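You operate a simulated robot arm through the tools that you are given. There is no shell and no other tool. Be economical: measure what you need, move in short steps, check, and stop when the job is done.

You run a simulated robot arm. Do the job below in one go: nothing can be reset, and whatever is moved stays where it is left.

Task
Drain the descaling bath, then refill it to between the red marks.
Fine: slide the lid open for it and shut it after; drain until the level tube is empty; shut the drain knob before filling.
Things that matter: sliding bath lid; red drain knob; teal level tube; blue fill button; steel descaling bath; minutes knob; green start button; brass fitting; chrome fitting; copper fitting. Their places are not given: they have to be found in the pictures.

Only the result counts: the job must be done as asked and must still hold three seconds after the hand-in. Knocking over, shifting, dropping, spilling or breaking anything else fails it. A push-on lid holds only when it is set on centred and level and pressed home; a screw cap is set on level and turned clockwise until tight.

Robot
A 6-joint arm with a two-finger parallel gripper, fixed in place. Base frame: the origin is at the foot of the arm, x ahead of it, y to its left, z up. Readings come in cm, rad, newtons and seconds.
With the tool pointing down near the work surface it reaches from about 24 to 66 cm from the base axis. Its first joint turns from -1.152 to 1.152 rad. Payload 2.9 kg.
The tool frame sits at the grasp point between the pads (the TCP): z along the fingers, y along the line on which they close. The tips reach 3 cm beyond it. Largest opening 11 cm; finger width 2, thickness 1; the body of the gripper, 4.8 by 11.2 cm, starts 5.5 cm behind the TCP.
Orientation is told as [roll, pitch, yaw] about the base's x, y, z axes, in that order, counted from this pose: with the fingers straight down and closing along the base's y, the tool's x points along the base's -x, its y along +y and its z along -z.

Tools
- The arm moves only by the tool send_rows. Its argument "commands" is a list of rows, each an object (a shift or turn left out is 0, a gripper value left out holds the last) with "slide": the shift along the base's x, y, z in cm, a list of three; "delta_rot": the turn, a rotation vector about the base's x, y, z in rad, a list of three. In form: [{"slide": [tx, ty, tz], "delta_rot": [rx, ry, rz]}, ...]. A call has 1 to 20 rows; each row shifts and turns the commanded pose from where the row before left it. "claw" is the opening in per cent of the stroke, from 0 (shut) to 100 (fully open), set as the call begins (left out, the last holds). Rows are played at 5 a second. More than 5 cm and 0.15 rad between two rows, or a gripper value outside its range, and nothing of the call is played. A pose out of reach is approached as far as the arm can. The call stops where the force on the tool passes 40 N (or 10 N more than at its start, if that is more) or the arm is blocked; 0.2 s more then pass. The fingers move at their own pace (about 10.8 cm/s each) and stop on an object; they squeeze with about 23 N. The grip force told is the motor's: it shows also when the fingers shut on nothing. Time passes only in rows, and 0.2 s behind the last, so rows that do not move let the fingers close. The reply holds the time, the measured pose of the TCP, the force on the tool along the base axes, the opening and the grip force, in the units named above and with some noise.
- Cameras (640 x 400 px; columns grow to the right, rows downward): "scene" is fixed at [6.71, 42.34, 138.65]; the picture's right is [-0.84, -0.54, 0.00], its down [-0.29, 0.46, -0.84] and it looks along [0.45, -0.71, -0.54] (base axes); focal length 329 px, centre (320, 200). "wrist" rides on the gripper at [-3.6, 0, -5.7] in the tool frame; the picture's right is [0.00, -1.00, 0.00], its down [0.97, 0.00, -0.24] and it looks along [0.24, 0.00, 0.97] (tool axes); focal length 218 px, centre (320, 200).
- capture(camera): a new picture of that camera. No time passes.
- pixel_to_xyz(camera, pixels): there is no depth. For up to 12 entries [column, row, z] of the newest picture of that camera ("zoom" is the newest enlarged one), the place [x, y] in the base frame at which the ray of that pixel passes the height z, good to about 0.2 cm. No time passes.
- close_up(camera, box): a new picture of the part [left, top, right, bottom] of that camera's present view, enlarged. No time passes.
- close_job(): hands the job in; it is judged then, once.

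Work in short steps. Measure before you move; look again where a grasp or a placing could have gone wrong, and mend it. You have 80 turns and 38 pictures in all, those below and enlarged ones among them. Open the gripper and draw the arm clear of the work before you hand the job in, unless the task says otherwise; then end with one line.

The tools are called after "Request:" as a command line: name --argument value ..., lists and objects as JSON in quotes. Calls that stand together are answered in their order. send_rows: Moves the arm, as the interface text tells. Its arguments: {"type":"object","properties":{"commands":{"type":"array","items":{"type":"object","properties":{"slide":{"type":"array","items":{"type":"number"}},"delta_rot":{"type":"array","items":{"type":"number"}}}}},"claw":{"type":"number"}},"required":["commands"]} The other tools are called the same way: capture (camera) takes a picture; pixel_to_xyz (camera, pixels) gives the place at which the rays of pixels pass given heights; close_up (camera, box) takes an enlarged picture of a part of a camera's view; close_job () hands the job in.

At the start:

```text
clock: 0.0
tool_pos: [42.46, -27.19, 110.98]
tcp_rot: [0.0, 0.001, 0.0]
force: [-0.4, -0.8, -0.1]
opening: 10.99
finger_force: 0.1
```

scene: 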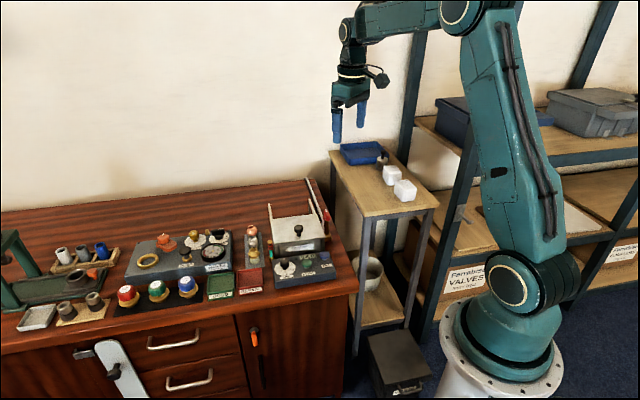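
wrist: 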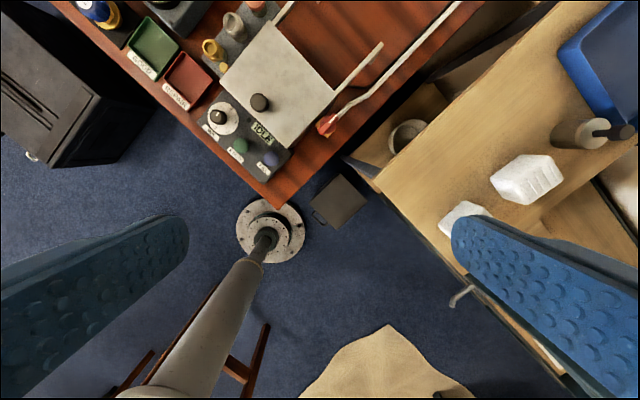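

The bath with its lid appears near scene pixel (300,235), with a panel in front. I take enlarged pictures of it.

Request:
close_up --camera "scene" --box '[230, 170, 350, 300]'

Request:
close_up --camera "wrist" --box '[180, 0, 480, 190]'

```text
3.08 times, centred on (290, 235) of scene
```

zoom: 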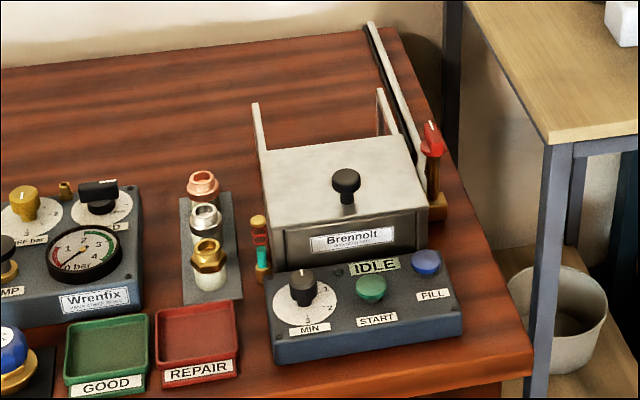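

```text
2.11 times, centred on (330, 95) of wrist
```

zoom: 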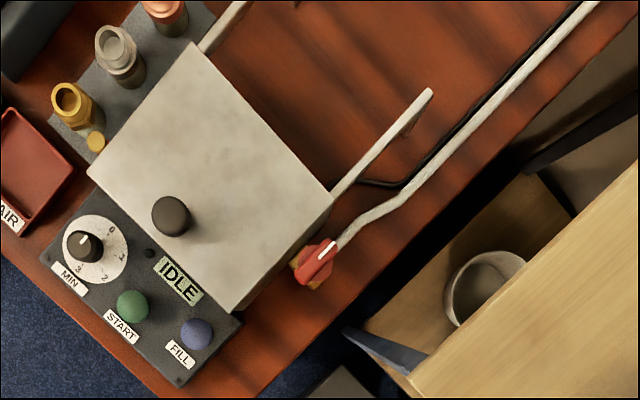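

Triangulating: the zoom of the wrist view shows lid knob (170,216), drain knob (318,262), fill button (196,333), tube top (95,142), lid corners; the same points in the scene view.

Request:
pixel_to_xyz --camera "zoom" --pixels '[[170, 212, 84], [170, 212, 80], [318, 258, 76], [318, 258, 82], [196, 330, 74], [196, 330, 77], [95, 142, 80], [192, 42, 80], [90, 174, 80], [228, 312, 80], [332, 200, 80], [430, 92, 80]]'

Request:
pixel_to_xyz --camera "scene" --pixels '[[294.6, 229.5, 84], [294.6, 229.5, 80], [310.5, 216, 76], [310.5, 216, 82], [309.5, 255, 74], [309.5, 255, 77], [278, 240, 80], [278, 229, 80], [281, 247, 80], [309.5, 238, 80], [304, 214, 80], [277, 203, 80]]'

```text
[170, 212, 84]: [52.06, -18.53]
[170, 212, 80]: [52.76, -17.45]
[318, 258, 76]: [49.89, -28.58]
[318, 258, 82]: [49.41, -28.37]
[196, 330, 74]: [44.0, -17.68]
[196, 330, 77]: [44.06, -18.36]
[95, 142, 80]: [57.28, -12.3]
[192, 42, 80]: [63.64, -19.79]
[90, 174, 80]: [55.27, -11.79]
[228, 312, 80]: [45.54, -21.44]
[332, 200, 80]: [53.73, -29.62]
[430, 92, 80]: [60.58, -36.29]
```

```text
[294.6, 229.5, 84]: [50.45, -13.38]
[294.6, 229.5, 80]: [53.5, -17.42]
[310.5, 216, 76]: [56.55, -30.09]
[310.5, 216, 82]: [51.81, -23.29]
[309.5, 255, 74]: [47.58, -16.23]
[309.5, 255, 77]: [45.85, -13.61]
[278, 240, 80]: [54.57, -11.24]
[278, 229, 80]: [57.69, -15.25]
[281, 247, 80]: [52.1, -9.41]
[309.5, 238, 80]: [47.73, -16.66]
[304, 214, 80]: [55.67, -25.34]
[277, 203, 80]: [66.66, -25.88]
```

I mis-scaled the scene points; redoing them with the right zoom scale (3.08).

Request:
pixel_to_xyz --camera "scene" --pixels '[[298.4, 226.6, 84], [298.4, 226.6, 80], [326.4, 213.9, 76], [326.4, 213.9, 80], [324.7, 253.5, 73], [324.7, 253.5, 76], [269.9, 241.5, 78], [269.9, 241.5, 82], [274.4, 243.1, 80], [325, 237.6, 80], [317.6, 214.9, 80], [271.2, 219.4, 80]]'

Request:
pixel_to_xyz --camera "zoom" --pixels '[[170, 212, 82], [196, 330, 72], [95, 142, 78], [95, 142, 76], [90, 174, 78], [228, 312, 78], [332, 200, 78], [192, 42, 78], [132, 302, 74], [84, 244, 75]]'

```text
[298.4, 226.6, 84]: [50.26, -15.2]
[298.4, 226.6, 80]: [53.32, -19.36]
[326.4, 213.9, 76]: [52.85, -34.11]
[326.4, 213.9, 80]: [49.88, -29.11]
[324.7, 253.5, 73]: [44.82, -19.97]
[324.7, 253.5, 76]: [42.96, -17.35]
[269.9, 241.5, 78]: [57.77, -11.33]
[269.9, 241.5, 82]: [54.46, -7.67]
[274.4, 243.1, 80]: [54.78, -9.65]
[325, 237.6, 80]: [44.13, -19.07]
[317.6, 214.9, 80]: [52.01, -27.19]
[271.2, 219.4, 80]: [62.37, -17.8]
```

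```text
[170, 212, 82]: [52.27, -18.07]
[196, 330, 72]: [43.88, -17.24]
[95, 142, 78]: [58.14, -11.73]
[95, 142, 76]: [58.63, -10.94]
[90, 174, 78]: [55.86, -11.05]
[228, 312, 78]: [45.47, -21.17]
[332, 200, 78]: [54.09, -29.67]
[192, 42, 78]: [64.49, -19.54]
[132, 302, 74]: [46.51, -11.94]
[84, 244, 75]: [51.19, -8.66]
```

Triangulation gives: lid knob (52.5,-18, top ~81), drain knob (49.6,-28.4, ~80.5), fill button (43.9,-18, ~75), tube top (58,-11.5, ~78). I look tightly at the tube and drain knob.

Request:
close_up --camera "scene" --box '[255, 200, 345, 260]'

Request:
close_up --camera "wrist" --box '[210, 50, 370, 160]'

```text
6.67 times, centred on (300, 230) of scene
```

zoom: 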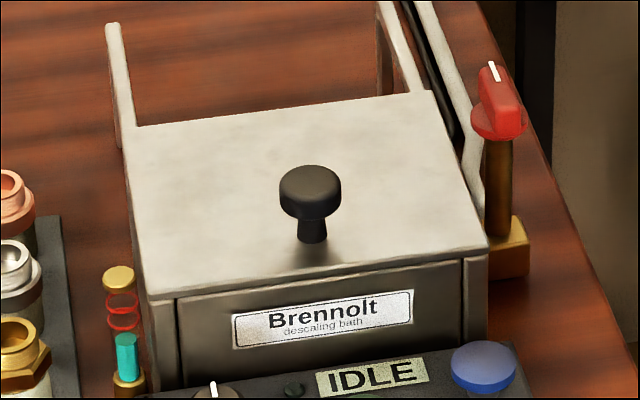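

```text
3.64 times, centred on (290, 105) of wrist
```

zoom: 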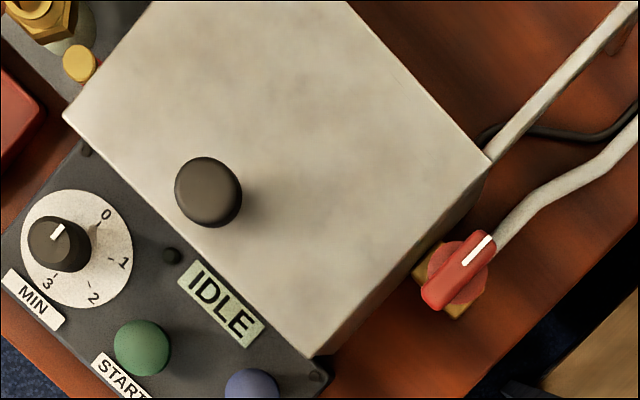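

The tube stands teal at zoom row ~335, with red rings above it; the lid rides on rails going away (direction about (0.707,-0.707)). I move above the lid knob, yawed 45° so the fingers close along the slide direction.

Request:
send_rows --commands '[{"slide": [1.67, 1.53, -3.0], "delta_rot": [0, 0, 0.1309]}, {"slide": [1.67, 1.53, -3.0], "delta_rot": [0, 0, 0.1309]}, {"slide": [1.67, 1.53, -3.0], "delta_rot": [0, 0, 0.1309]}, {"slide": [1.67, 1.53, -3.0], "delta_rot": [0, 0, 0.1309]}, {"slide": [1.67, 1.53, -3.0], "delta_rot": [0, 0, 0.1309]}, {"slide": [1.67, 1.53, -3.0], "delta_rot": [0, 0, 0.1309]}, {}]' --claw 42

Request:
capture --camera "wrist"

```text
clock: 1.6
tool_pos: [52.42, -18.04, 92.86]
tcp_rot: [-0.001, 0.0, 0.788]
force: [0.4, 0.0, 0.2]
opening: 4.62
finger_force: 0.1
```

```text
31 pictures are left
```

wrist: 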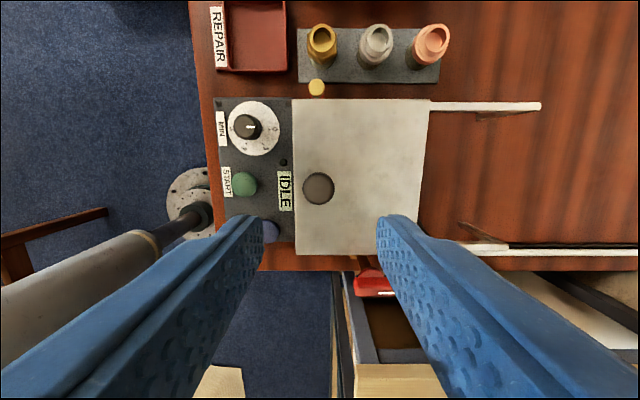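

The knob is at (318,188), drain knob (375,287), fill button (270,232), tube top (317,88). I compute their places from this second viewpoint to fix heights.

Request:
pixel_to_xyz --camera "wrist" --pixels '[[318, 188, 80], [318, 188, 81], [318, 188, 82], [317, 88, 77], [317, 88, 79], [270, 231, 75], [270, 231, 76], [292, 98, 79], [430, 98, 79], [296, 256, 79], [540, 105, 79], [380, 292, 80]]'

```text
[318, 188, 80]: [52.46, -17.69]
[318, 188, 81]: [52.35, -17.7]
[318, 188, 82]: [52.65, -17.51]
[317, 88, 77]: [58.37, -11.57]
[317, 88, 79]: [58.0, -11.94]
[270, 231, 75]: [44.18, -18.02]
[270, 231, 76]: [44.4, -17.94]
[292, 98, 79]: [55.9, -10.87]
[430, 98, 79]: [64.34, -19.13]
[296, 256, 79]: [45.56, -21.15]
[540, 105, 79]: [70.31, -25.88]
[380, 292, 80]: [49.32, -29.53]
```

Knob centre is about (52.45,-17.75). Descending to tips ~z 79.8 around it, then closing.

Request:
send_rows --commands '[{"slide": [0, 0.25, -3]}, {"slide": [0, 0, -3]}, {"slide": [0, 0, -2]}, {"slide": [0, 0, -1]}, {"slide": [0, 0, -0.9]}, {}]'

Request:
send_rows --commands '[{}, {}, {}, {}]' --claw 0

Request:
close_up --camera "scene" --box '[250, 180, 350, 270]'

```text
clock: 3.0
tool_pos: [52.54, -17.68, 83.26]
tcp_rot: [0.001, 0.002, 0.785]
force: [0.0, -0.5, -0.8]
opening: 4.64
finger_force: 0.0
```

```text
clock: 4.0
tool_pos: [52.63, -17.61, 83.16]
tcp_rot: [-0.001, 0.002, 0.785]
force: [4.2, -3.7, -4.8]
opening: 2.63
finger_force: 45.4
```

```text
4.44 times, centred on (300, 225) of scene
```

zoom: 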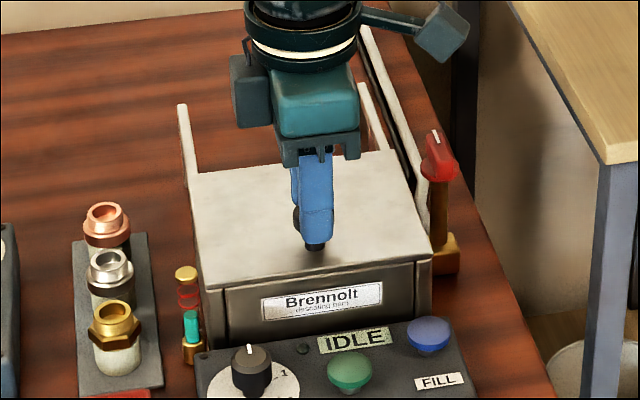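

Knob is held (2.63 cm). Sliding away along (0.707,-0.707), watching the force.

Request:
send_rows --commands '[{"slide": [0.354, -0.354, 0]}, {"slide": [0.354, -0.354, 0]}, {"slide": [0.354, -0.354, 0]}, {"slide": [0.354, -0.354, 0]}, {"slide": [0.354, -0.354, 0]}, {"slide": [0.354, -0.354, 0]}]'

```text
clock: 5.4
tool_pos: [54.6, -19.85, 83.22]
tcp_rot: [0.0, 0.0, 0.786]
force: [1.0, 1.2, 1.8]
opening: 2.57
finger_force: 44.8
```

It moves freely. Sliding on.

Request:
send_rows --commands '[{"slide": [0.354, -0.354, 0]}, {"slide": [0.354, -0.354, 0]}, {"slide": [0.354, -0.354, 0]}, {"slide": [0.354, -0.354, 0]}, {"slide": [0.354, -0.354, 0]}, {"slide": [0.354, -0.354, 0]}, {"slide": [0.354, -0.354, 0]}, {"slide": [0.354, -0.354, 0]}, {"slide": [0.354, -0.354, 0]}, {"slide": [0.354, -0.354, 0]}]'

Request:
close_up --camera "scene" --box '[250, 180, 350, 270]'

```text
clock: 7.6
tool_pos: [58.1, -23.41, 82.99]
tcp_rot: [-0.001, 0.001, 0.786]
force: [3.1, 3.8, 1.3]
opening: 2.62
finger_force: 45.1
```

```text
4.44 times, centred on (300, 225) of scene
```

zoom: 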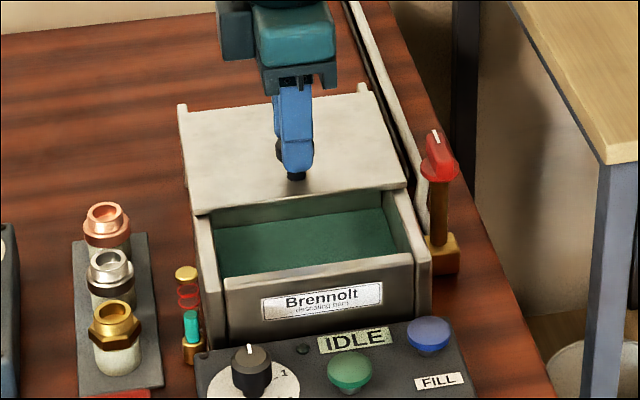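

The lid is 8 cm open and near the rail ends. I try a bit more in small steps, until a stop is felt.

Request:
send_rows --commands '[{"slide": [0.2, -0.2, 0]}, {"slide": [0.2, -0.2, 0]}, {"slide": [0.2, -0.2, 0]}, {"slide": [0.2, -0.2, 0]}, {"slide": [0.2, -0.2, 0]}]'

```text
clock: 8.8
tool_pos: [59.11, -24.4, 83.06]
tcp_rot: [-0.001, 0.001, 0.786]
force: [5.4, 5.9, -0.6]
opening: 2.61
finger_force: 44.9
```

A sideways force of ~8 N builds toward +x+y, so the rails run slightly off 45°. I correct by 0.15 cm sideways and go on 1.1 cm.

Request:
send_rows --commands '[{"slide": [0.12, 0.12, 0]}, {"slide": [0.22, -0.18, 0]}, {"slide": [0.22, -0.18, 0]}, {"slide": [0.22, -0.18, 0]}, {"slide": [0.22, -0.18, 0]}]'

Request:
close_up --camera "scene" --box '[250, 170, 350, 260]'

```text
clock: 10.0
tool_pos: [60.07, -25.22, 83.04]
tcp_rot: [0.002, 0.001, 0.78]
force: [-13.2, -10.9, 5.4]
opening: 2.59
finger_force: 44.7
```

```text
4.44 times, centred on (300, 215) of scene
```

zoom: 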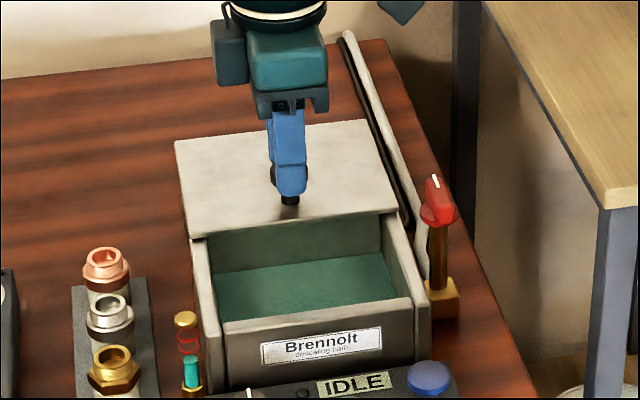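

Now ~17 N the other way, so I overcorrected; back off sideways 0.15 and try a bit further along.

Request:
send_rows --commands '[{"slide": [-0.15, -0.13, 0]}, {"slide": [0.15, -0.15, 0]}, {"slide": [0.15, -0.15, 0]}, {"slide": [0.15, -0.15, 0]}, {}]'

```text
clock: 11.0
tool_pos: [59.98, -25.13, 82.95]
tcp_rot: [0.016, 0.005, 0.791]
force: [-8.7, 2.6, 6.3]
opening: 2.57
finger_force: 44.9
stopped in row 5: the force on the tool passed its limit (the readings are from after the stop); the commanded pose is now the measured one
```

The end stop is reached (slid 10.5 cm). Release and lift clear.

Request:
send_rows --commands '[{}, {}, {}, {"slide": [0, 0, 1]}, {"slide": [0, 0, 3]}, {"slide": [0, 0, 3]}, {"slide": [0, 0, 2]}, {}]' --claw 42

```text
clock: 12.8
tool_pos: [60.01, -25.16, 92.18]
tcp_rot: [0.016, 0.006, 0.79]
force: [0.2, -0.2, 0.2]
opening: 4.6
finger_force: 0.0
```

Moving over the drain knob near (49.5,-28.6) and turning to yaw -45° so the fingers can straddle its bar handle.

Request:
send_rows --commands '[{"slide": [-0.955, -0.313, 0], "delta_rot": [0, 0, -0.1433]}, {"slide": [-0.955, -0.313, 0], "delta_rot": [0, 0, -0.1433]}, {"slide": [-0.955, -0.313, 0], "delta_rot": [0, 0, -0.1433]}, {"slide": [-0.955, -0.313, 0], "delta_rot": [0, 0, -0.1433]}, {"slide": [-0.955, -0.313, 0], "delta_rot": [0, 0, -0.1433]}, {"slide": [-0.955, -0.313, 0], "delta_rot": [0, 0, -0.1433]}, {"slide": [-0.955, -0.313, 0], "delta_rot": [0, 0, -0.1433]}, {"slide": [-0.955, -0.313, 0], "delta_rot": [0, 0, -0.1433]}, {"slide": [-0.955, -0.313, 0], "delta_rot": [0, 0, -0.1433]}, {"slide": [-0.955, -0.313, 0], "delta_rot": [0, 0, -0.1433]}, {"slide": [-0.955, -0.313, 0], "delta_rot": [0, 0, -0.1433]}, {}]'

Request:
capture --camera "wrist"

```text
clock: 15.4
tool_pos: [49.69, -28.65, 92.09]
tcp_rot: [0.015, 0.005, -0.789]
force: [-1.4, 0.3, 0.1]
opening: 4.61
finger_force: 0.1
```

```text
27 pictures are left
```

wrist: 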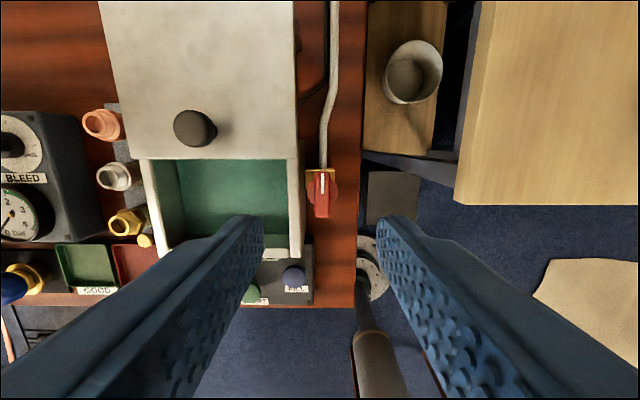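

The bar handle spans (321,172)-(321,217), aligned with the tool. I convert to position.

Request:
pixel_to_xyz --camera "wrist" --pixels '[[321, 172, 80.5], [321, 217, 80.5], [321, 195, 80.5], [321, 195, 79.5], [298, 200, 79], [328, 195, 80.5], [313, 195, 80.5]]'

Request:
close_up --camera "scene" --box '[300, 190, 350, 250]'

```text
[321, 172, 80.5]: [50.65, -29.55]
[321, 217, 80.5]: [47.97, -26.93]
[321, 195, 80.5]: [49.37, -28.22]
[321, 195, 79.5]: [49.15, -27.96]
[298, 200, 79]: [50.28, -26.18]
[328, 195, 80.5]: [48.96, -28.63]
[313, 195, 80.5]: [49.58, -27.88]
```

```text
6.67 times, centred on (325, 220) of scene
```

zoom: 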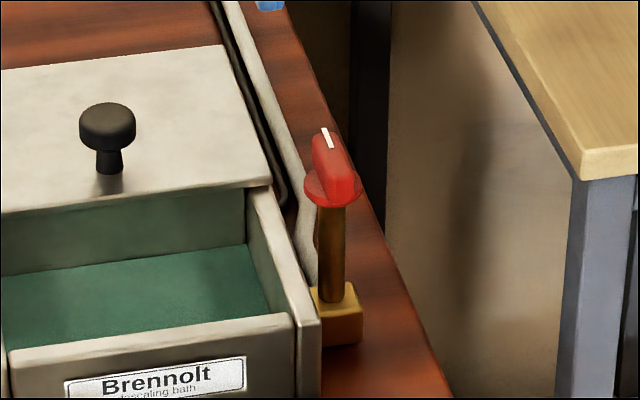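

Pivot looks like (49.3,-28.2). I check heights of the disc and handle top from the scene view.

Request:
pixel_to_xyz --camera "zoom" --pixels '[[332, 190, 78], [332, 190, 79], [332, 190, 80], [332, 160, 80], [332, 160, 81], [332, 160, 82], [262, 190, 78], [262, 190, 79], [336, 300, 72], [336, 300, 73]]'

```text
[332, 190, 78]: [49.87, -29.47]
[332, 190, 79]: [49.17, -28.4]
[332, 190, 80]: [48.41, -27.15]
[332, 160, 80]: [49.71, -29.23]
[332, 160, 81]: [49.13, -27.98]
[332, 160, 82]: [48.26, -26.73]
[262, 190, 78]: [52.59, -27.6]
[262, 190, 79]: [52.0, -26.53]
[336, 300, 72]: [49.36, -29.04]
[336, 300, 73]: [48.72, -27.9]
```

Disc top ≈79, handle top ≈80.8. Descend to tips ≈79.7 at (49.35,-28.25), then close.

Request:
send_rows --commands '[{"slide": [-0.34, 0.4, -3], "delta_rot": [-0.015, -0.005, 0]}, {"slide": [0, 0, -3]}, {"slide": [0, 0, -2]}, {"slide": [0, 0, -0.8]}, {"slide": [0, 0, -0.6]}, {}]' --claw 30

Request:
send_rows --commands '[{}, {}, {}, {}]' --claw 0

```text
clock: 16.8
tool_pos: [49.3, -28.25, 82.6]
tcp_rot: [0.009, -0.009, -0.785]
force: [-0.8, -0.4, -0.2]
opening: 3.31
finger_force: 0.2
```

```text
clock: 17.8
tool_pos: [49.31, -28.29, 82.56]
tcp_rot: [0.008, -0.008, -0.789]
force: [-9.1, -9.3, -0.6]
opening: 1.28
finger_force: 44.9
```

Handle gripped (1.28 cm). I ease sideways slightly and try turning counter-clockwise.

Request:
send_rows --commands '[{"slide": [-0.08, -0.08, 0]}, {"delta_rot": [0, 0, 0.1]}, {"delta_rot": [0, 0, 0.1]}, {"delta_rot": [0, 0, 0.1]}]'

Request:
close_up --camera "scene" --box '[260, 190, 350, 260]'

```text
clock: 18.8
tool_pos: [49.15, -28.24, 82.46]
tcp_rot: [0.011, -0.009, -0.486]
force: [-6.7, -2.2, -1.7]
opening: 1.91
finger_force: 44.8
```

```text
5.71 times, centred on (305, 225) of scene
```

zoom: 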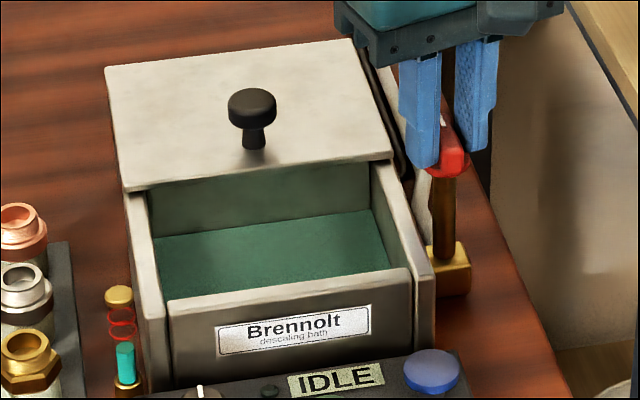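

The opening grew to 1.91 cm, so the handle did not follow counter-clockwise — it's against its stop. I turn back and on clockwise.

Request:
send_rows --commands '[{"delta_rot": [0, 0, -0.1]}, {"delta_rot": [0, 0, -0.1]}, {"delta_rot": [0, 0, -0.1]}, {"delta_rot": [0, 0, -0.1]}, {"delta_rot": [0, 0, -0.1]}, {"delta_rot": [0, 0, -0.1]}]'

```text
clock: 20.2
tool_pos: [49.3, -28.31, 82.54]
tcp_rot: [0.011, -0.012, -1.087]
force: [3.8, -8.6, -3.3]
opening: 1.3
finger_force: 45.0
```

Clockwise the handle follows (opening stays 1.3). Continuing.

Request:
send_rows --commands '[{"delta_rot": [0, 0, -0.12]}, {"delta_rot": [0, 0, -0.12]}, {"delta_rot": [0, 0, -0.12]}, {"delta_rot": [0, 0, -0.12]}, {"delta_rot": [0, 0, -0.12]}]'

Request:
close_up --camera "scene" --box '[260, 190, 350, 260]'

```text
clock: 21.4
tool_pos: [49.33, -28.38, 82.57]
tcp_rot: [0.011, -0.012, -1.688]
force: [17.0, -3.8, -6.2]
opening: 1.27
finger_force: 45.2
```

```text
5.71 times, centred on (305, 225) of scene
```

zoom: 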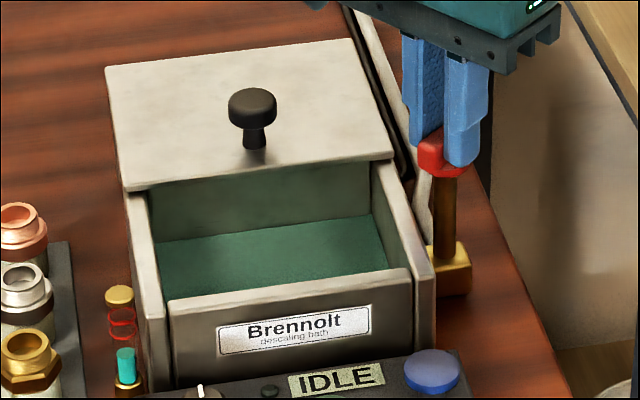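

The teal column is starting to fall. Relieve the +x force by 0.12 cm and turn on to ~90°.

Request:
send_rows --commands '[{"slide": [0.12, 0, 0]}, {"delta_rot": [0, 0, -0.12]}, {"delta_rot": [0, 0, -0.12]}, {"delta_rot": [0, 0, -0.12]}, {"delta_rot": [0, 0, -0.12]}, {"delta_rot": [0, 0, -0.12]}]'

Request:
close_up --camera "scene" --box '[260, 190, 350, 260]'

```text
clock: 22.8
tool_pos: [49.34, -28.28, 82.62]
tcp_rot: [0.012, -0.009, -2.289]
force: [20.8, -4.2, -2.0]
opening: 1.27
finger_force: 45.3
```

```text
5.71 times, centred on (305, 225) of scene
```

zoom: 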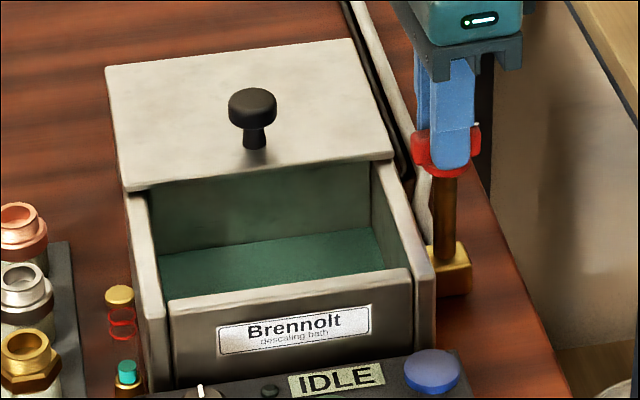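

Draining well. I relieve the side force slightly and wait for the tube to empty.

Request:
send_rows --commands '[{"slide": [0.12, 0, 0]}, {}, {}, {}, {}, {}, {}, {}, {}, {}, {}, {}, {}, {}, {}]'

Request:
close_up --camera "scene" --box '[260, 190, 350, 260]'

```text
clock: 26.0
tool_pos: [49.48, -28.28, 82.54]
tcp_rot: [0.007, -0.008, -2.286]
force: [11.4, -0.9, 5.2]
opening: 1.28
finger_force: 44.7
```

```text
5.71 times, centred on (305, 225) of scene
```

zoom: 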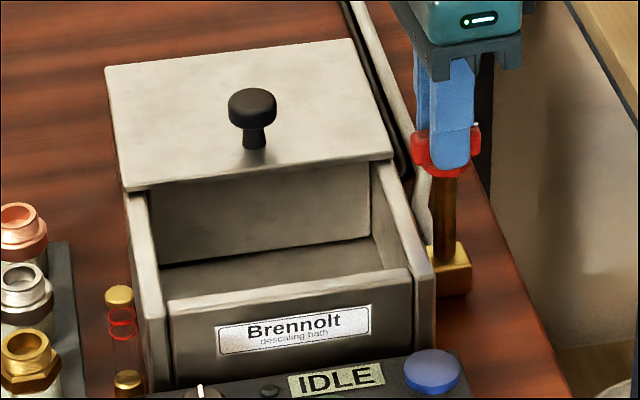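

Tube and bath are empty. Waiting 1 s more, then turning the knob back counter-clockwise to its shut stop.

Request:
send_rows --commands '[{}, {}, {}, {}, {}, {"slide": [-0.04, 0, 0], "delta_rot": [0, 0, 0.12]}, {"slide": [-0.04, 0, 0], "delta_rot": [0, 0, 0.12]}, {"slide": [-0.04, 0, 0], "delta_rot": [0, 0, 0.12]}, {"slide": [-0.04, 0, 0], "delta_rot": [0, 0, 0.12]}, {"delta_rot": [0, 0, 0.12]}, {"delta_rot": [0, 0, 0.12]}, {"delta_rot": [0, 0, 0.12]}, {"delta_rot": [0, 0, 0.12]}, {"delta_rot": [0, 0, 0.12]}, {"delta_rot": [0, 0, 0.12]}, {"delta_rot": [0, 0, 0.12]}, {"delta_rot": [0, 0, 0.12]}, {"delta_rot": [0, 0, 0.1]}]'

```text
clock: 29.8
tool_pos: [49.22, -28.25, 82.66]
tcp_rot: [0.007, -0.01, -0.75]
force: [5.2, -2.7, 3.6]
opening: 1.33
finger_force: 45.5
```

Yaw -0.75 with the opening starting to widen: back at the shut stop. Release and lift, then check with the wrist.

Request:
send_rows --commands '[{"delta_rot": [0, 0, 0.03]}, {"delta_rot": [0, 0, -0.06]}]'

Request:
send_rows --commands '[{}, {}, {}, {"slide": [0, 0, 2]}, {"slide": [0, 0, 3]}, {"slide": [0, 0, 4]}, {}]' --claw 30

Request:
capture --camera "wrist"

```text
clock: 30.4
tool_pos: [49.18, -28.24, 82.6]
tcp_rot: [0.007, -0.005, -0.776]
force: [2.3, -4.9, 7.3]
opening: 1.28
finger_force: 44.8
```

```text
clock: 32.0
tool_pos: [49.26, -28.17, 91.75]
tcp_rot: [0.009, -0.01, -0.778]
force: [-0.6, -0.3, -1.2]
opening: 3.3
finger_force: 0.1
```

```text
21 pictures are left
```

wrist: 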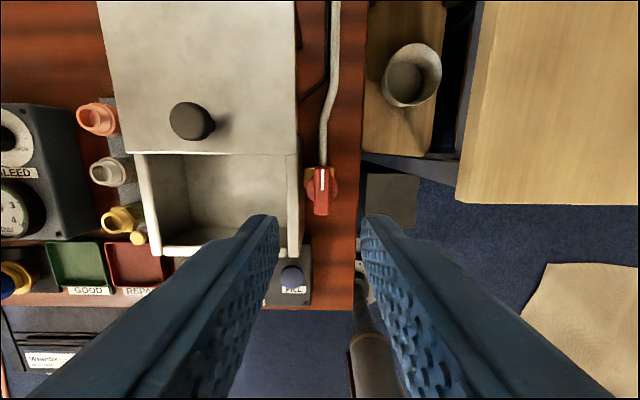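

The drain knob is aligned as at first (shut). Next: shut the fingers and move over the fill button; I also recheck its position at (291,275).

Request:
pixel_to_xyz --camera "wrist" --pixels '[[291, 275, 75], [291, 275, 74]]'

Request:
send_rows --commands '[{"slide": [-1.29, 2.54, 0]}, {"slide": [-1.29, 2.54, 0]}, {"slide": [-1.29, 2.54, 0]}, {"slide": [-1.29, 2.54, 0]}, {"slide": [0, 0, -4]}, {"slide": [0, 0, -4]}, {"slide": [0, 0, -2]}, {}]' --claw 0

Request:
close_up --camera "scene" --box '[260, 210, 350, 280]'

```text
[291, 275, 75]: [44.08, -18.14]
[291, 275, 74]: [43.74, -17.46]
```

```text
clock: 33.8
tool_pos: [44.08, -18.15, 81.68]
tcp_rot: [0.009, -0.012, -0.779]
force: [0.1, -0.3, 1.4]
opening: 0.0
finger_force: 22.9
```

```text
5.71 times, centred on (305, 245) of scene
```

zoom: 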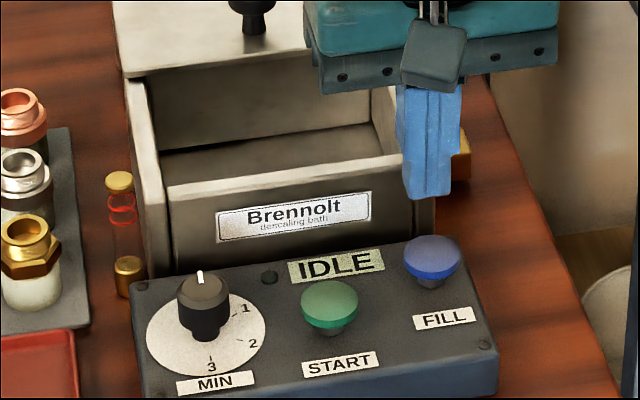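

Fingers are above the blue button with the tube in view (zoom (122,190-295), empty). I lower gently to contact.

Request:
send_rows --commands '[{"slide": [0, 0, -1.5]}, {"slide": [0, 0, -1.2]}, {"slide": [0, 0, -0.4]}, {"slide": [0, 0, -0.2]}]'

Request:
close_up --camera "scene" --box '[260, 210, 350, 280]'

```text
clock: 34.8
tool_pos: [44.05, -18.21, 78.35]
tcp_rot: [0.008, -0.007, -0.777]
force: [-0.7, -0.4, -1.2]
opening: 0.0
finger_force: 23.1
```

```text
5.71 times, centred on (305, 245) of scene
```

zoom: 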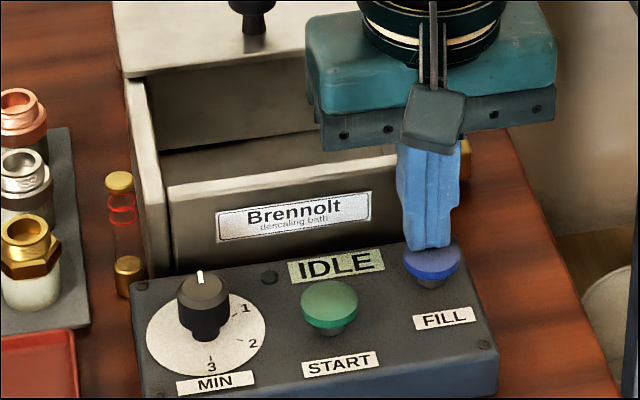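

Just above the button. Pressing in small steps.

Request:
send_rows --commands '[{"slide": [0, 0, -0.15]}, {"slide": [0, 0, -0.15]}, {"slide": [0, 0, -0.15]}]'

Request:
close_up --camera "scene" --box '[260, 210, 350, 280]'

```text
clock: 35.6
tool_pos: [44.01, -18.06, 77.92]
tcp_rot: [0.01, -0.009, -0.777]
force: [0.1, 0.1, 2.0]
opening: 0.0
finger_force: 23.3
```

```text
5.71 times, centred on (305, 245) of scene
```

zoom: 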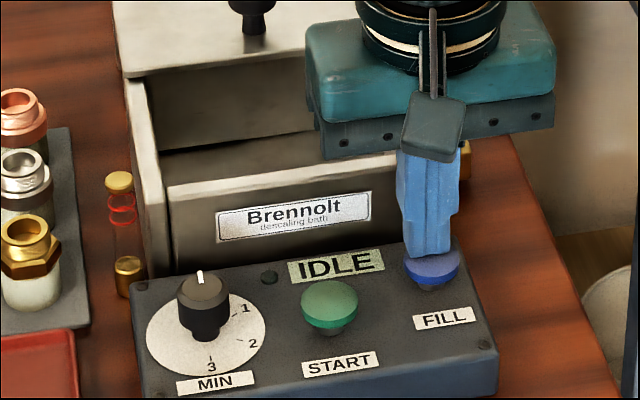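

Contact likely (2 N), no filling yet. Pressing further.

Request:
send_rows --commands '[{"slide": [0, 0, -0.15]}, {"slide": [0, 0, -0.15]}]'

Request:
close_up --camera "scene" --box '[260, 210, 350, 280]'

```text
clock: 36.2
tool_pos: [44.12, -18.09, 77.68]
tcp_rot: [0.007, -0.009, -0.775]
force: [-1.1, 1.0, 3.7]
opening: 0.0
finger_force: 22.5
```

```text
5.71 times, centred on (305, 245) of scene
```

zoom: 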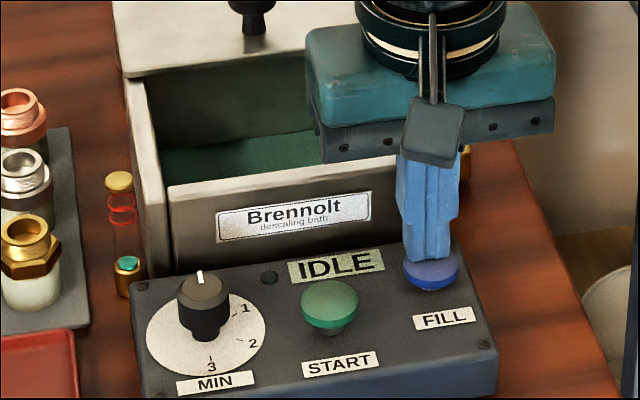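

Filling has begun (teal at zoom (127,263)). I release to learn whether it's a hold button and the rate.

Request:
send_rows --commands '[{"slide": [0, 0, 0.5]}]'

Request:
close_up --camera "scene" --box '[260, 230, 300, 270]'

```text
clock: 36.6
tool_pos: [44.23, -18.14, 78.16]
tcp_rot: [0.009, -0.009, -0.776]
force: [0.0, -0.4, 2.1]
opening: 0.0
finger_force: 23.2
```

```text
10.00 times, centred on (280, 250) of scene
```

zoom: 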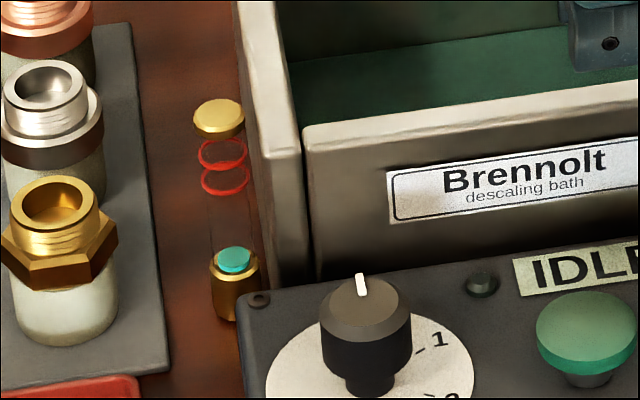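

Teal top is at row ~258; rings at rows ~153 and ~181. I wait 0.4 s and compare.

Request:
send_rows --commands '[{}]'

Request:
close_up --camera "scene" --box '[260, 230, 300, 270]'

```text
clock: 37.0
tool_pos: [44.16, -18.06, 78.16]
tcp_rot: [0.009, -0.011, -0.775]
force: [-0.3, -0.2, 0.8]
opening: 0.0
finger_force: 22.9
```

```text
10.00 times, centred on (280, 250) of scene
```

zoom: 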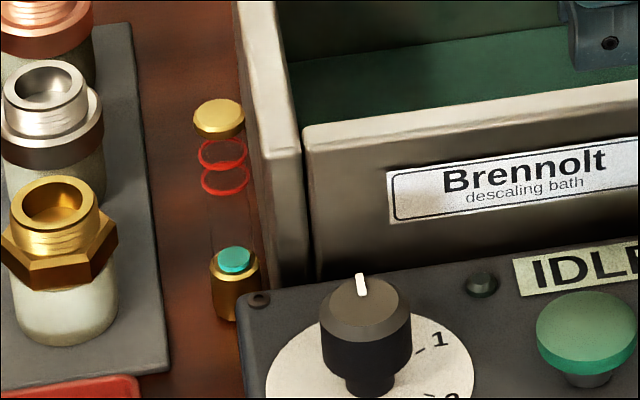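

It stopped on release: a hold button. Press again for a short while and measure the rate.

Request:
send_rows --commands '[{"slide": [0, 0, -0.5]}, {}]'

Request:
close_up --camera "scene" --box '[260, 230, 300, 270]'

```text
clock: 37.6
tool_pos: [44.06, -18.14, 77.54]
tcp_rot: [0.009, -0.007, -0.775]
force: [-1.0, -1.1, 3.2]
opening: 0.01
finger_force: 23.2
```

```text
10.00 times, centred on (280, 250) of scene
```

zoom: 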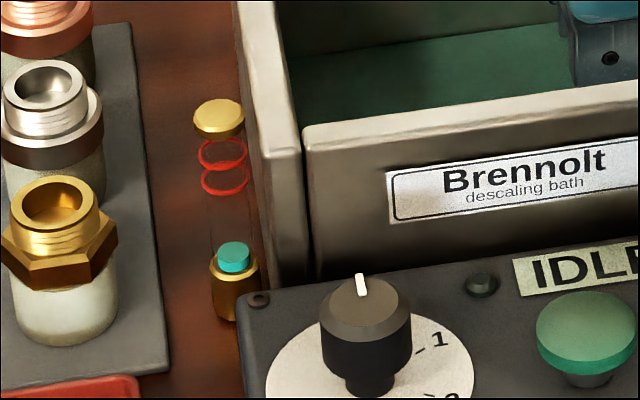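

Rose ~7 rows to ~250. Hold on for 1.4 s.

Request:
send_rows --commands '[{}, {}, {}, {}, {}, {}]'

Request:
close_up --camera "scene" --box '[260, 230, 300, 270]'

```text
clock: 39.0
tool_pos: [44.28, -18.1, 77.52]
tcp_rot: [0.008, -0.01, -0.777]
force: [0.1, -0.8, 3.6]
opening: 0.0
finger_force: 22.8
```

```text
10.00 times, centred on (280, 250) of scene
```

zoom: 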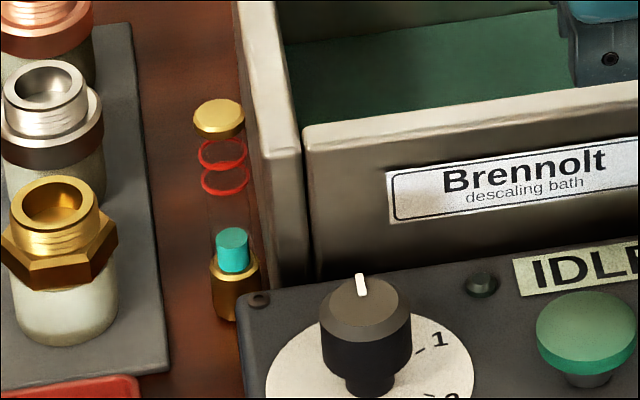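

Now ~236: about 10 rows/s, target ~167. Hold 4.2 s more, then check.

Request:
send_rows --commands '[{}, {}, {}, {}, {}, {}, {}, {}, {}, {}, {}, {}, {}, {}, {}, {}, {}, {}, {}, {}]'

Request:
close_up --camera "scene" --box '[260, 230, 300, 270]'

```text
clock: 43.2
tool_pos: [43.99, -18.1, 77.64]
tcp_rot: [0.008, -0.007, -0.775]
force: [0.1, -0.3, 3.1]
opening: 0.0
finger_force: 23.0
```

```text
10.00 times, centred on (280, 250) of scene
```

zoom: 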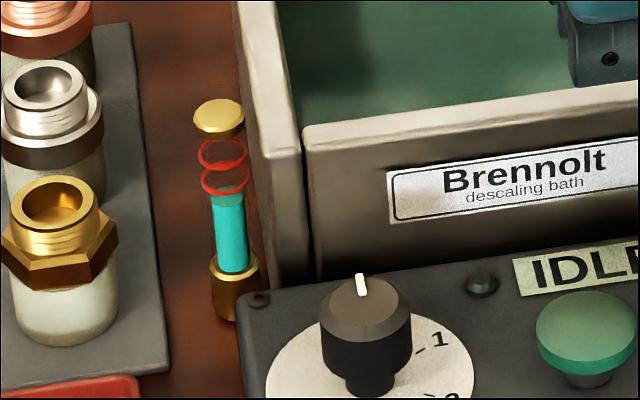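

Top ~193, just below the lower ring. Hold 1.8 s more and check.

Request:
send_rows --commands '[{}, {}, {}, {}, {}, {}, {}, {}]'

Request:
close_up --camera "scene" --box '[260, 230, 300, 270]'

```text
clock: 45.0
tool_pos: [44.09, -18.08, 77.57]
tcp_rot: [0.008, -0.008, -0.778]
force: [0.3, -0.2, 4.2]
opening: 0.0
finger_force: 23.1
```

```text
10.00 times, centred on (280, 250) of scene
```

zoom: 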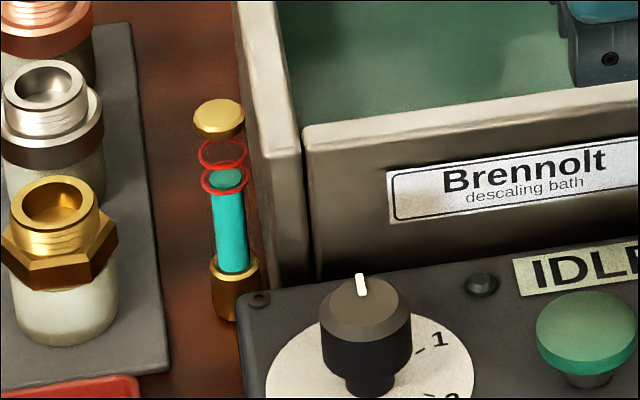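

Top is ~179, at the lower ring. About 1 s more, then release upward.

Request:
send_rows --commands '[{}, {}, {}, {}, {"slide": [0, 0, 1.5]}, {"slide": [0, 0, 3]}]'

Request:
close_up --camera "scene" --box '[260, 230, 300, 270]'

```text
clock: 46.4
tool_pos: [44.11, -17.99, 82.08]
tcp_rot: [0.006, -0.009, -0.775]
force: [-0.6, -0.3, -0.5]
opening: 0.01
finger_force: 22.6
```

```text
10.00 times, centred on (280, 250) of scene
```

zoom: 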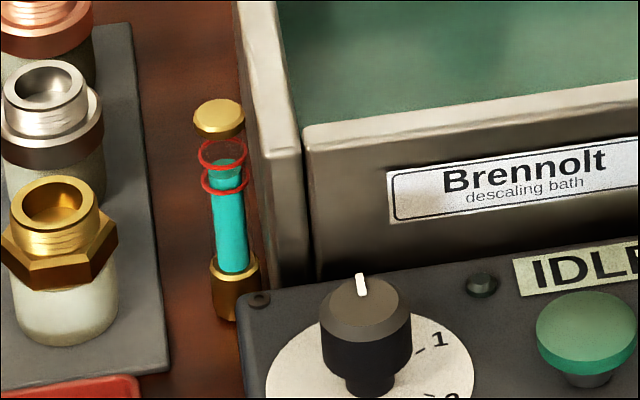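

Level centre is ~168, midway between the rings (153 and 181). Now lift and go to above the lid knob at (60.0,-25.15), yaw +45°, to shut the lid.

Request:
send_rows --commands '[{"slide": [0, 0, 4]}, {"slide": [0, 0, 4]}, {"slide": [0, 0, 2]}, {"slide": [1.325, -0.596, 0], "delta_rot": [0, 0, 0.13]}, {"slide": [1.325, -0.596, 0], "delta_rot": [0, 0, 0.13]}, {"slide": [1.325, -0.596, 0], "delta_rot": [0, 0, 0.13]}, {"slide": [1.325, -0.596, 0], "delta_rot": [0, 0, 0.13]}, {"slide": [1.325, -0.596, 0], "delta_rot": [0, 0, 0.13]}, {"slide": [1.325, -0.596, 0], "delta_rot": [0, 0, 0.13]}, {"slide": [1.325, -0.596, 0], "delta_rot": [0, 0, 0.13]}, {"slide": [1.325, -0.596, 0], "delta_rot": [0, 0, 0.13]}, {"slide": [1.325, -0.596, 0], "delta_rot": [0, 0, 0.13]}, {"slide": [1.325, -0.596, 0], "delta_rot": [0, 0, 0.13]}, {"slide": [1.325, -0.596, 0], "delta_rot": [0, 0, 0.13]}, {"slide": [1.325, -0.596, 0], "delta_rot": [0, 0, 0.13]}, {}]' --claw 42

Request:
capture --camera "wrist"

```text
clock: 49.8
tool_pos: [59.89, -25.28, 92.04]
tcp_rot: [0.007, -0.01, 0.786]
force: [-0.3, -0.5, -0.2]
opening: 4.61
finger_force: 0.0
```

```text
9 pictures are left
```

wrist: 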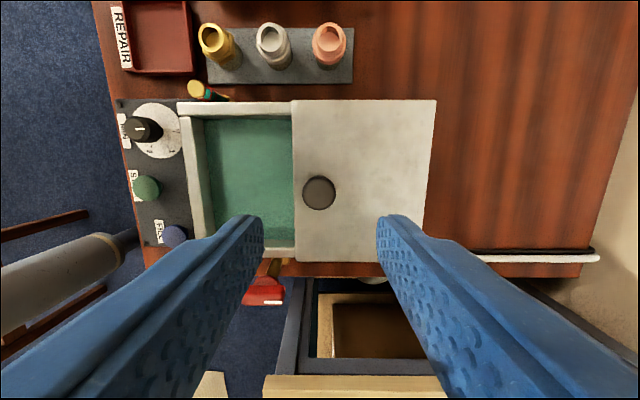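

Knob is centred between the fingers at (319,192). Descend, grip.

Request:
send_rows --commands '[{"slide": [0.1, 0.1, -3]}, {"slide": [0, 0, -3]}, {"slide": [0, 0, -2]}, {"slide": [0, 0, -0.9]}, {}]'

Request:
send_rows --commands '[{}, {}, {}, {}]' --claw 0

```text
clock: 51.0
tool_pos: [60.09, -25.15, 83.14]
tcp_rot: [0.008, -0.008, 0.782]
force: [-0.5, -0.3, -0.8]
opening: 4.63
finger_force: 0.1
```

```text
clock: 52.0
tool_pos: [59.95, -25.15, 83.08]
tcp_rot: [0.011, -0.009, 0.786]
force: [-8.0, 7.5, 1.3]
opening: 2.59
finger_force: 45.4
```

Gripped. Sliding the lid back the same way, 10.3 cm first.

Request:
send_rows --commands '[{"slide": [-0.36, 0.367, 0]}, {"slide": [-0.36, 0.367, 0]}, {"slide": [-0.36, 0.367, 0]}, {"slide": [-0.36, 0.367, 0]}, {"slide": [-0.36, 0.367, 0]}, {"slide": [-0.36, 0.367, 0]}, {"slide": [-0.36, 0.367, 0]}, {"slide": [-0.36, 0.367, 0]}, {"slide": [-0.36, 0.367, 0]}, {"slide": [-0.36, 0.367, 0]}, {"slide": [-0.36, 0.367, 0]}, {"slide": [-0.36, 0.367, 0]}, {"slide": [-0.36, 0.367, 0]}, {"slide": [-0.36, 0.367, 0]}, {"slide": [-0.36, 0.367, 0]}, {"slide": [-0.36, 0.367, 0]}, {"slide": [-0.36, 0.367, 0]}, {"slide": [-0.36, 0.367, 0]}]'

Request:
send_rows --commands '[{"slide": [-0.15, 0.15, 0]}, {"slide": [-0.15, 0.15, 0]}, {"slide": [-0.15, 0.15, 0]}, {"slide": [-0.15, 0.15, 0]}, {"slide": [-0.15, 0.15, 0]}, {"slide": [-0.15, 0.15, 0]}, {"slide": [-0.15, 0.15, 0]}, {"slide": [-0.15, 0.15, 0]}]'

Request:
close_up --camera "scene" --box '[250, 180, 350, 270]'

```text
clock: 55.8
tool_pos: [53.46, -18.66, 83.18]
tcp_rot: [0.008, -0.008, 0.783]
force: [-7.8, -8.1, -7.5]
opening: 2.59
finger_force: 45.1
```

```text
clock: 57.6
tool_pos: [52.55, -17.69, 83.14]
tcp_rot: [0.0, -0.01, 0.78]
force: [10.3, -25.8, -22.5]
opening: 2.61
finger_force: 45.3
```

```text
4.44 times, centred on (300, 225) of scene
```

zoom: 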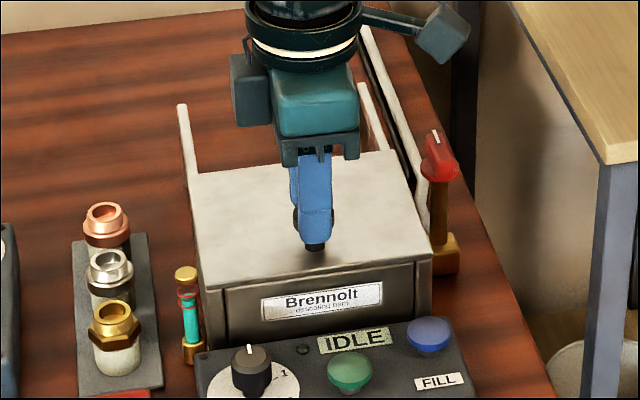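

Lid is at its closed stop, image matches the start. I ease the load slightly, release and lift away.

Request:
send_rows --commands '[{"slide": [0.08, -0.1, -0.1]}, {}]'

Request:
send_rows --commands '[{}, {}, {}, {"slide": [0, 0, 1]}, {"slide": [0, 0, 3]}, {"slide": [0, 0, 4]}, {"slide": [-2, -1, 4]}, {"slide": [-2, -2, 4]}, {"slide": [-2, -2, 4]}, {}]' --claw 45

Request:
close_up --camera "scene" --box '[255, 200, 345, 260]'

Request:
capture --camera "wrist"

```text
clock: 58.2
tool_pos: [52.59, -17.71, 83.24]
tcp_rot: [0.002, -0.008, 0.781]
force: [9.5, -24.0, -9.0]
opening: 2.58
finger_force: 44.9
```

```text
clock: 60.4
tool_pos: [46.44, -22.28, 102.97]
tcp_rot: [0.009, -0.01, 0.785]
force: [-1.1, 0.4, 0.3]
opening: 4.97
finger_force: 0.0
```

```text
6.67 times, centred on (300, 230) of scene
```

zoom: 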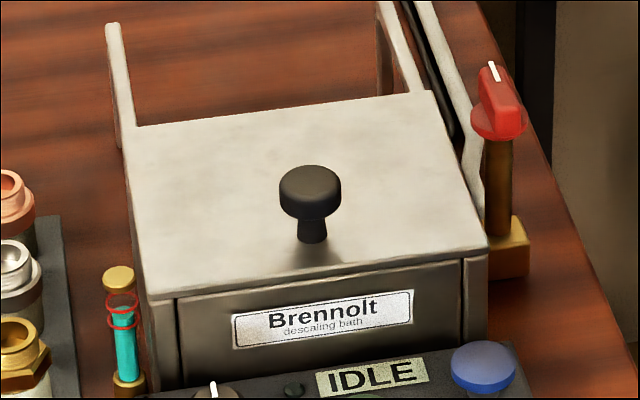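

```text
6 pictures are left
```

wrist: 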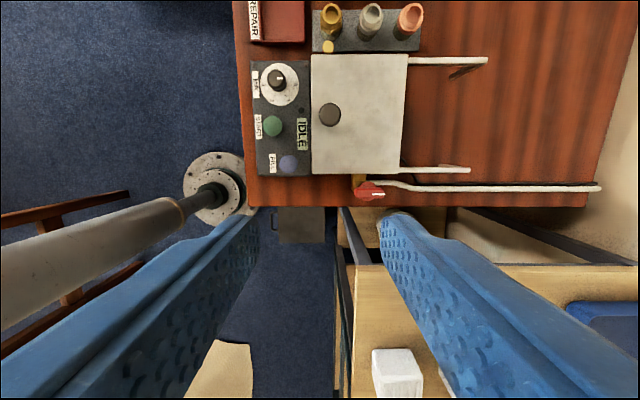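

Lid, drain knob and display look exactly as at the start, and the level sits between the red rings, stable for ~14 s since filling. Gripper is open and clear; handing in.

Request:
close_job

```text
The job is handed in.
```

I drained the bath until the level tube was empty, shut the drain knob, and refilled to between the red marks. The lid is closed, and the level held steady for about 14 seconds before the hand-in.
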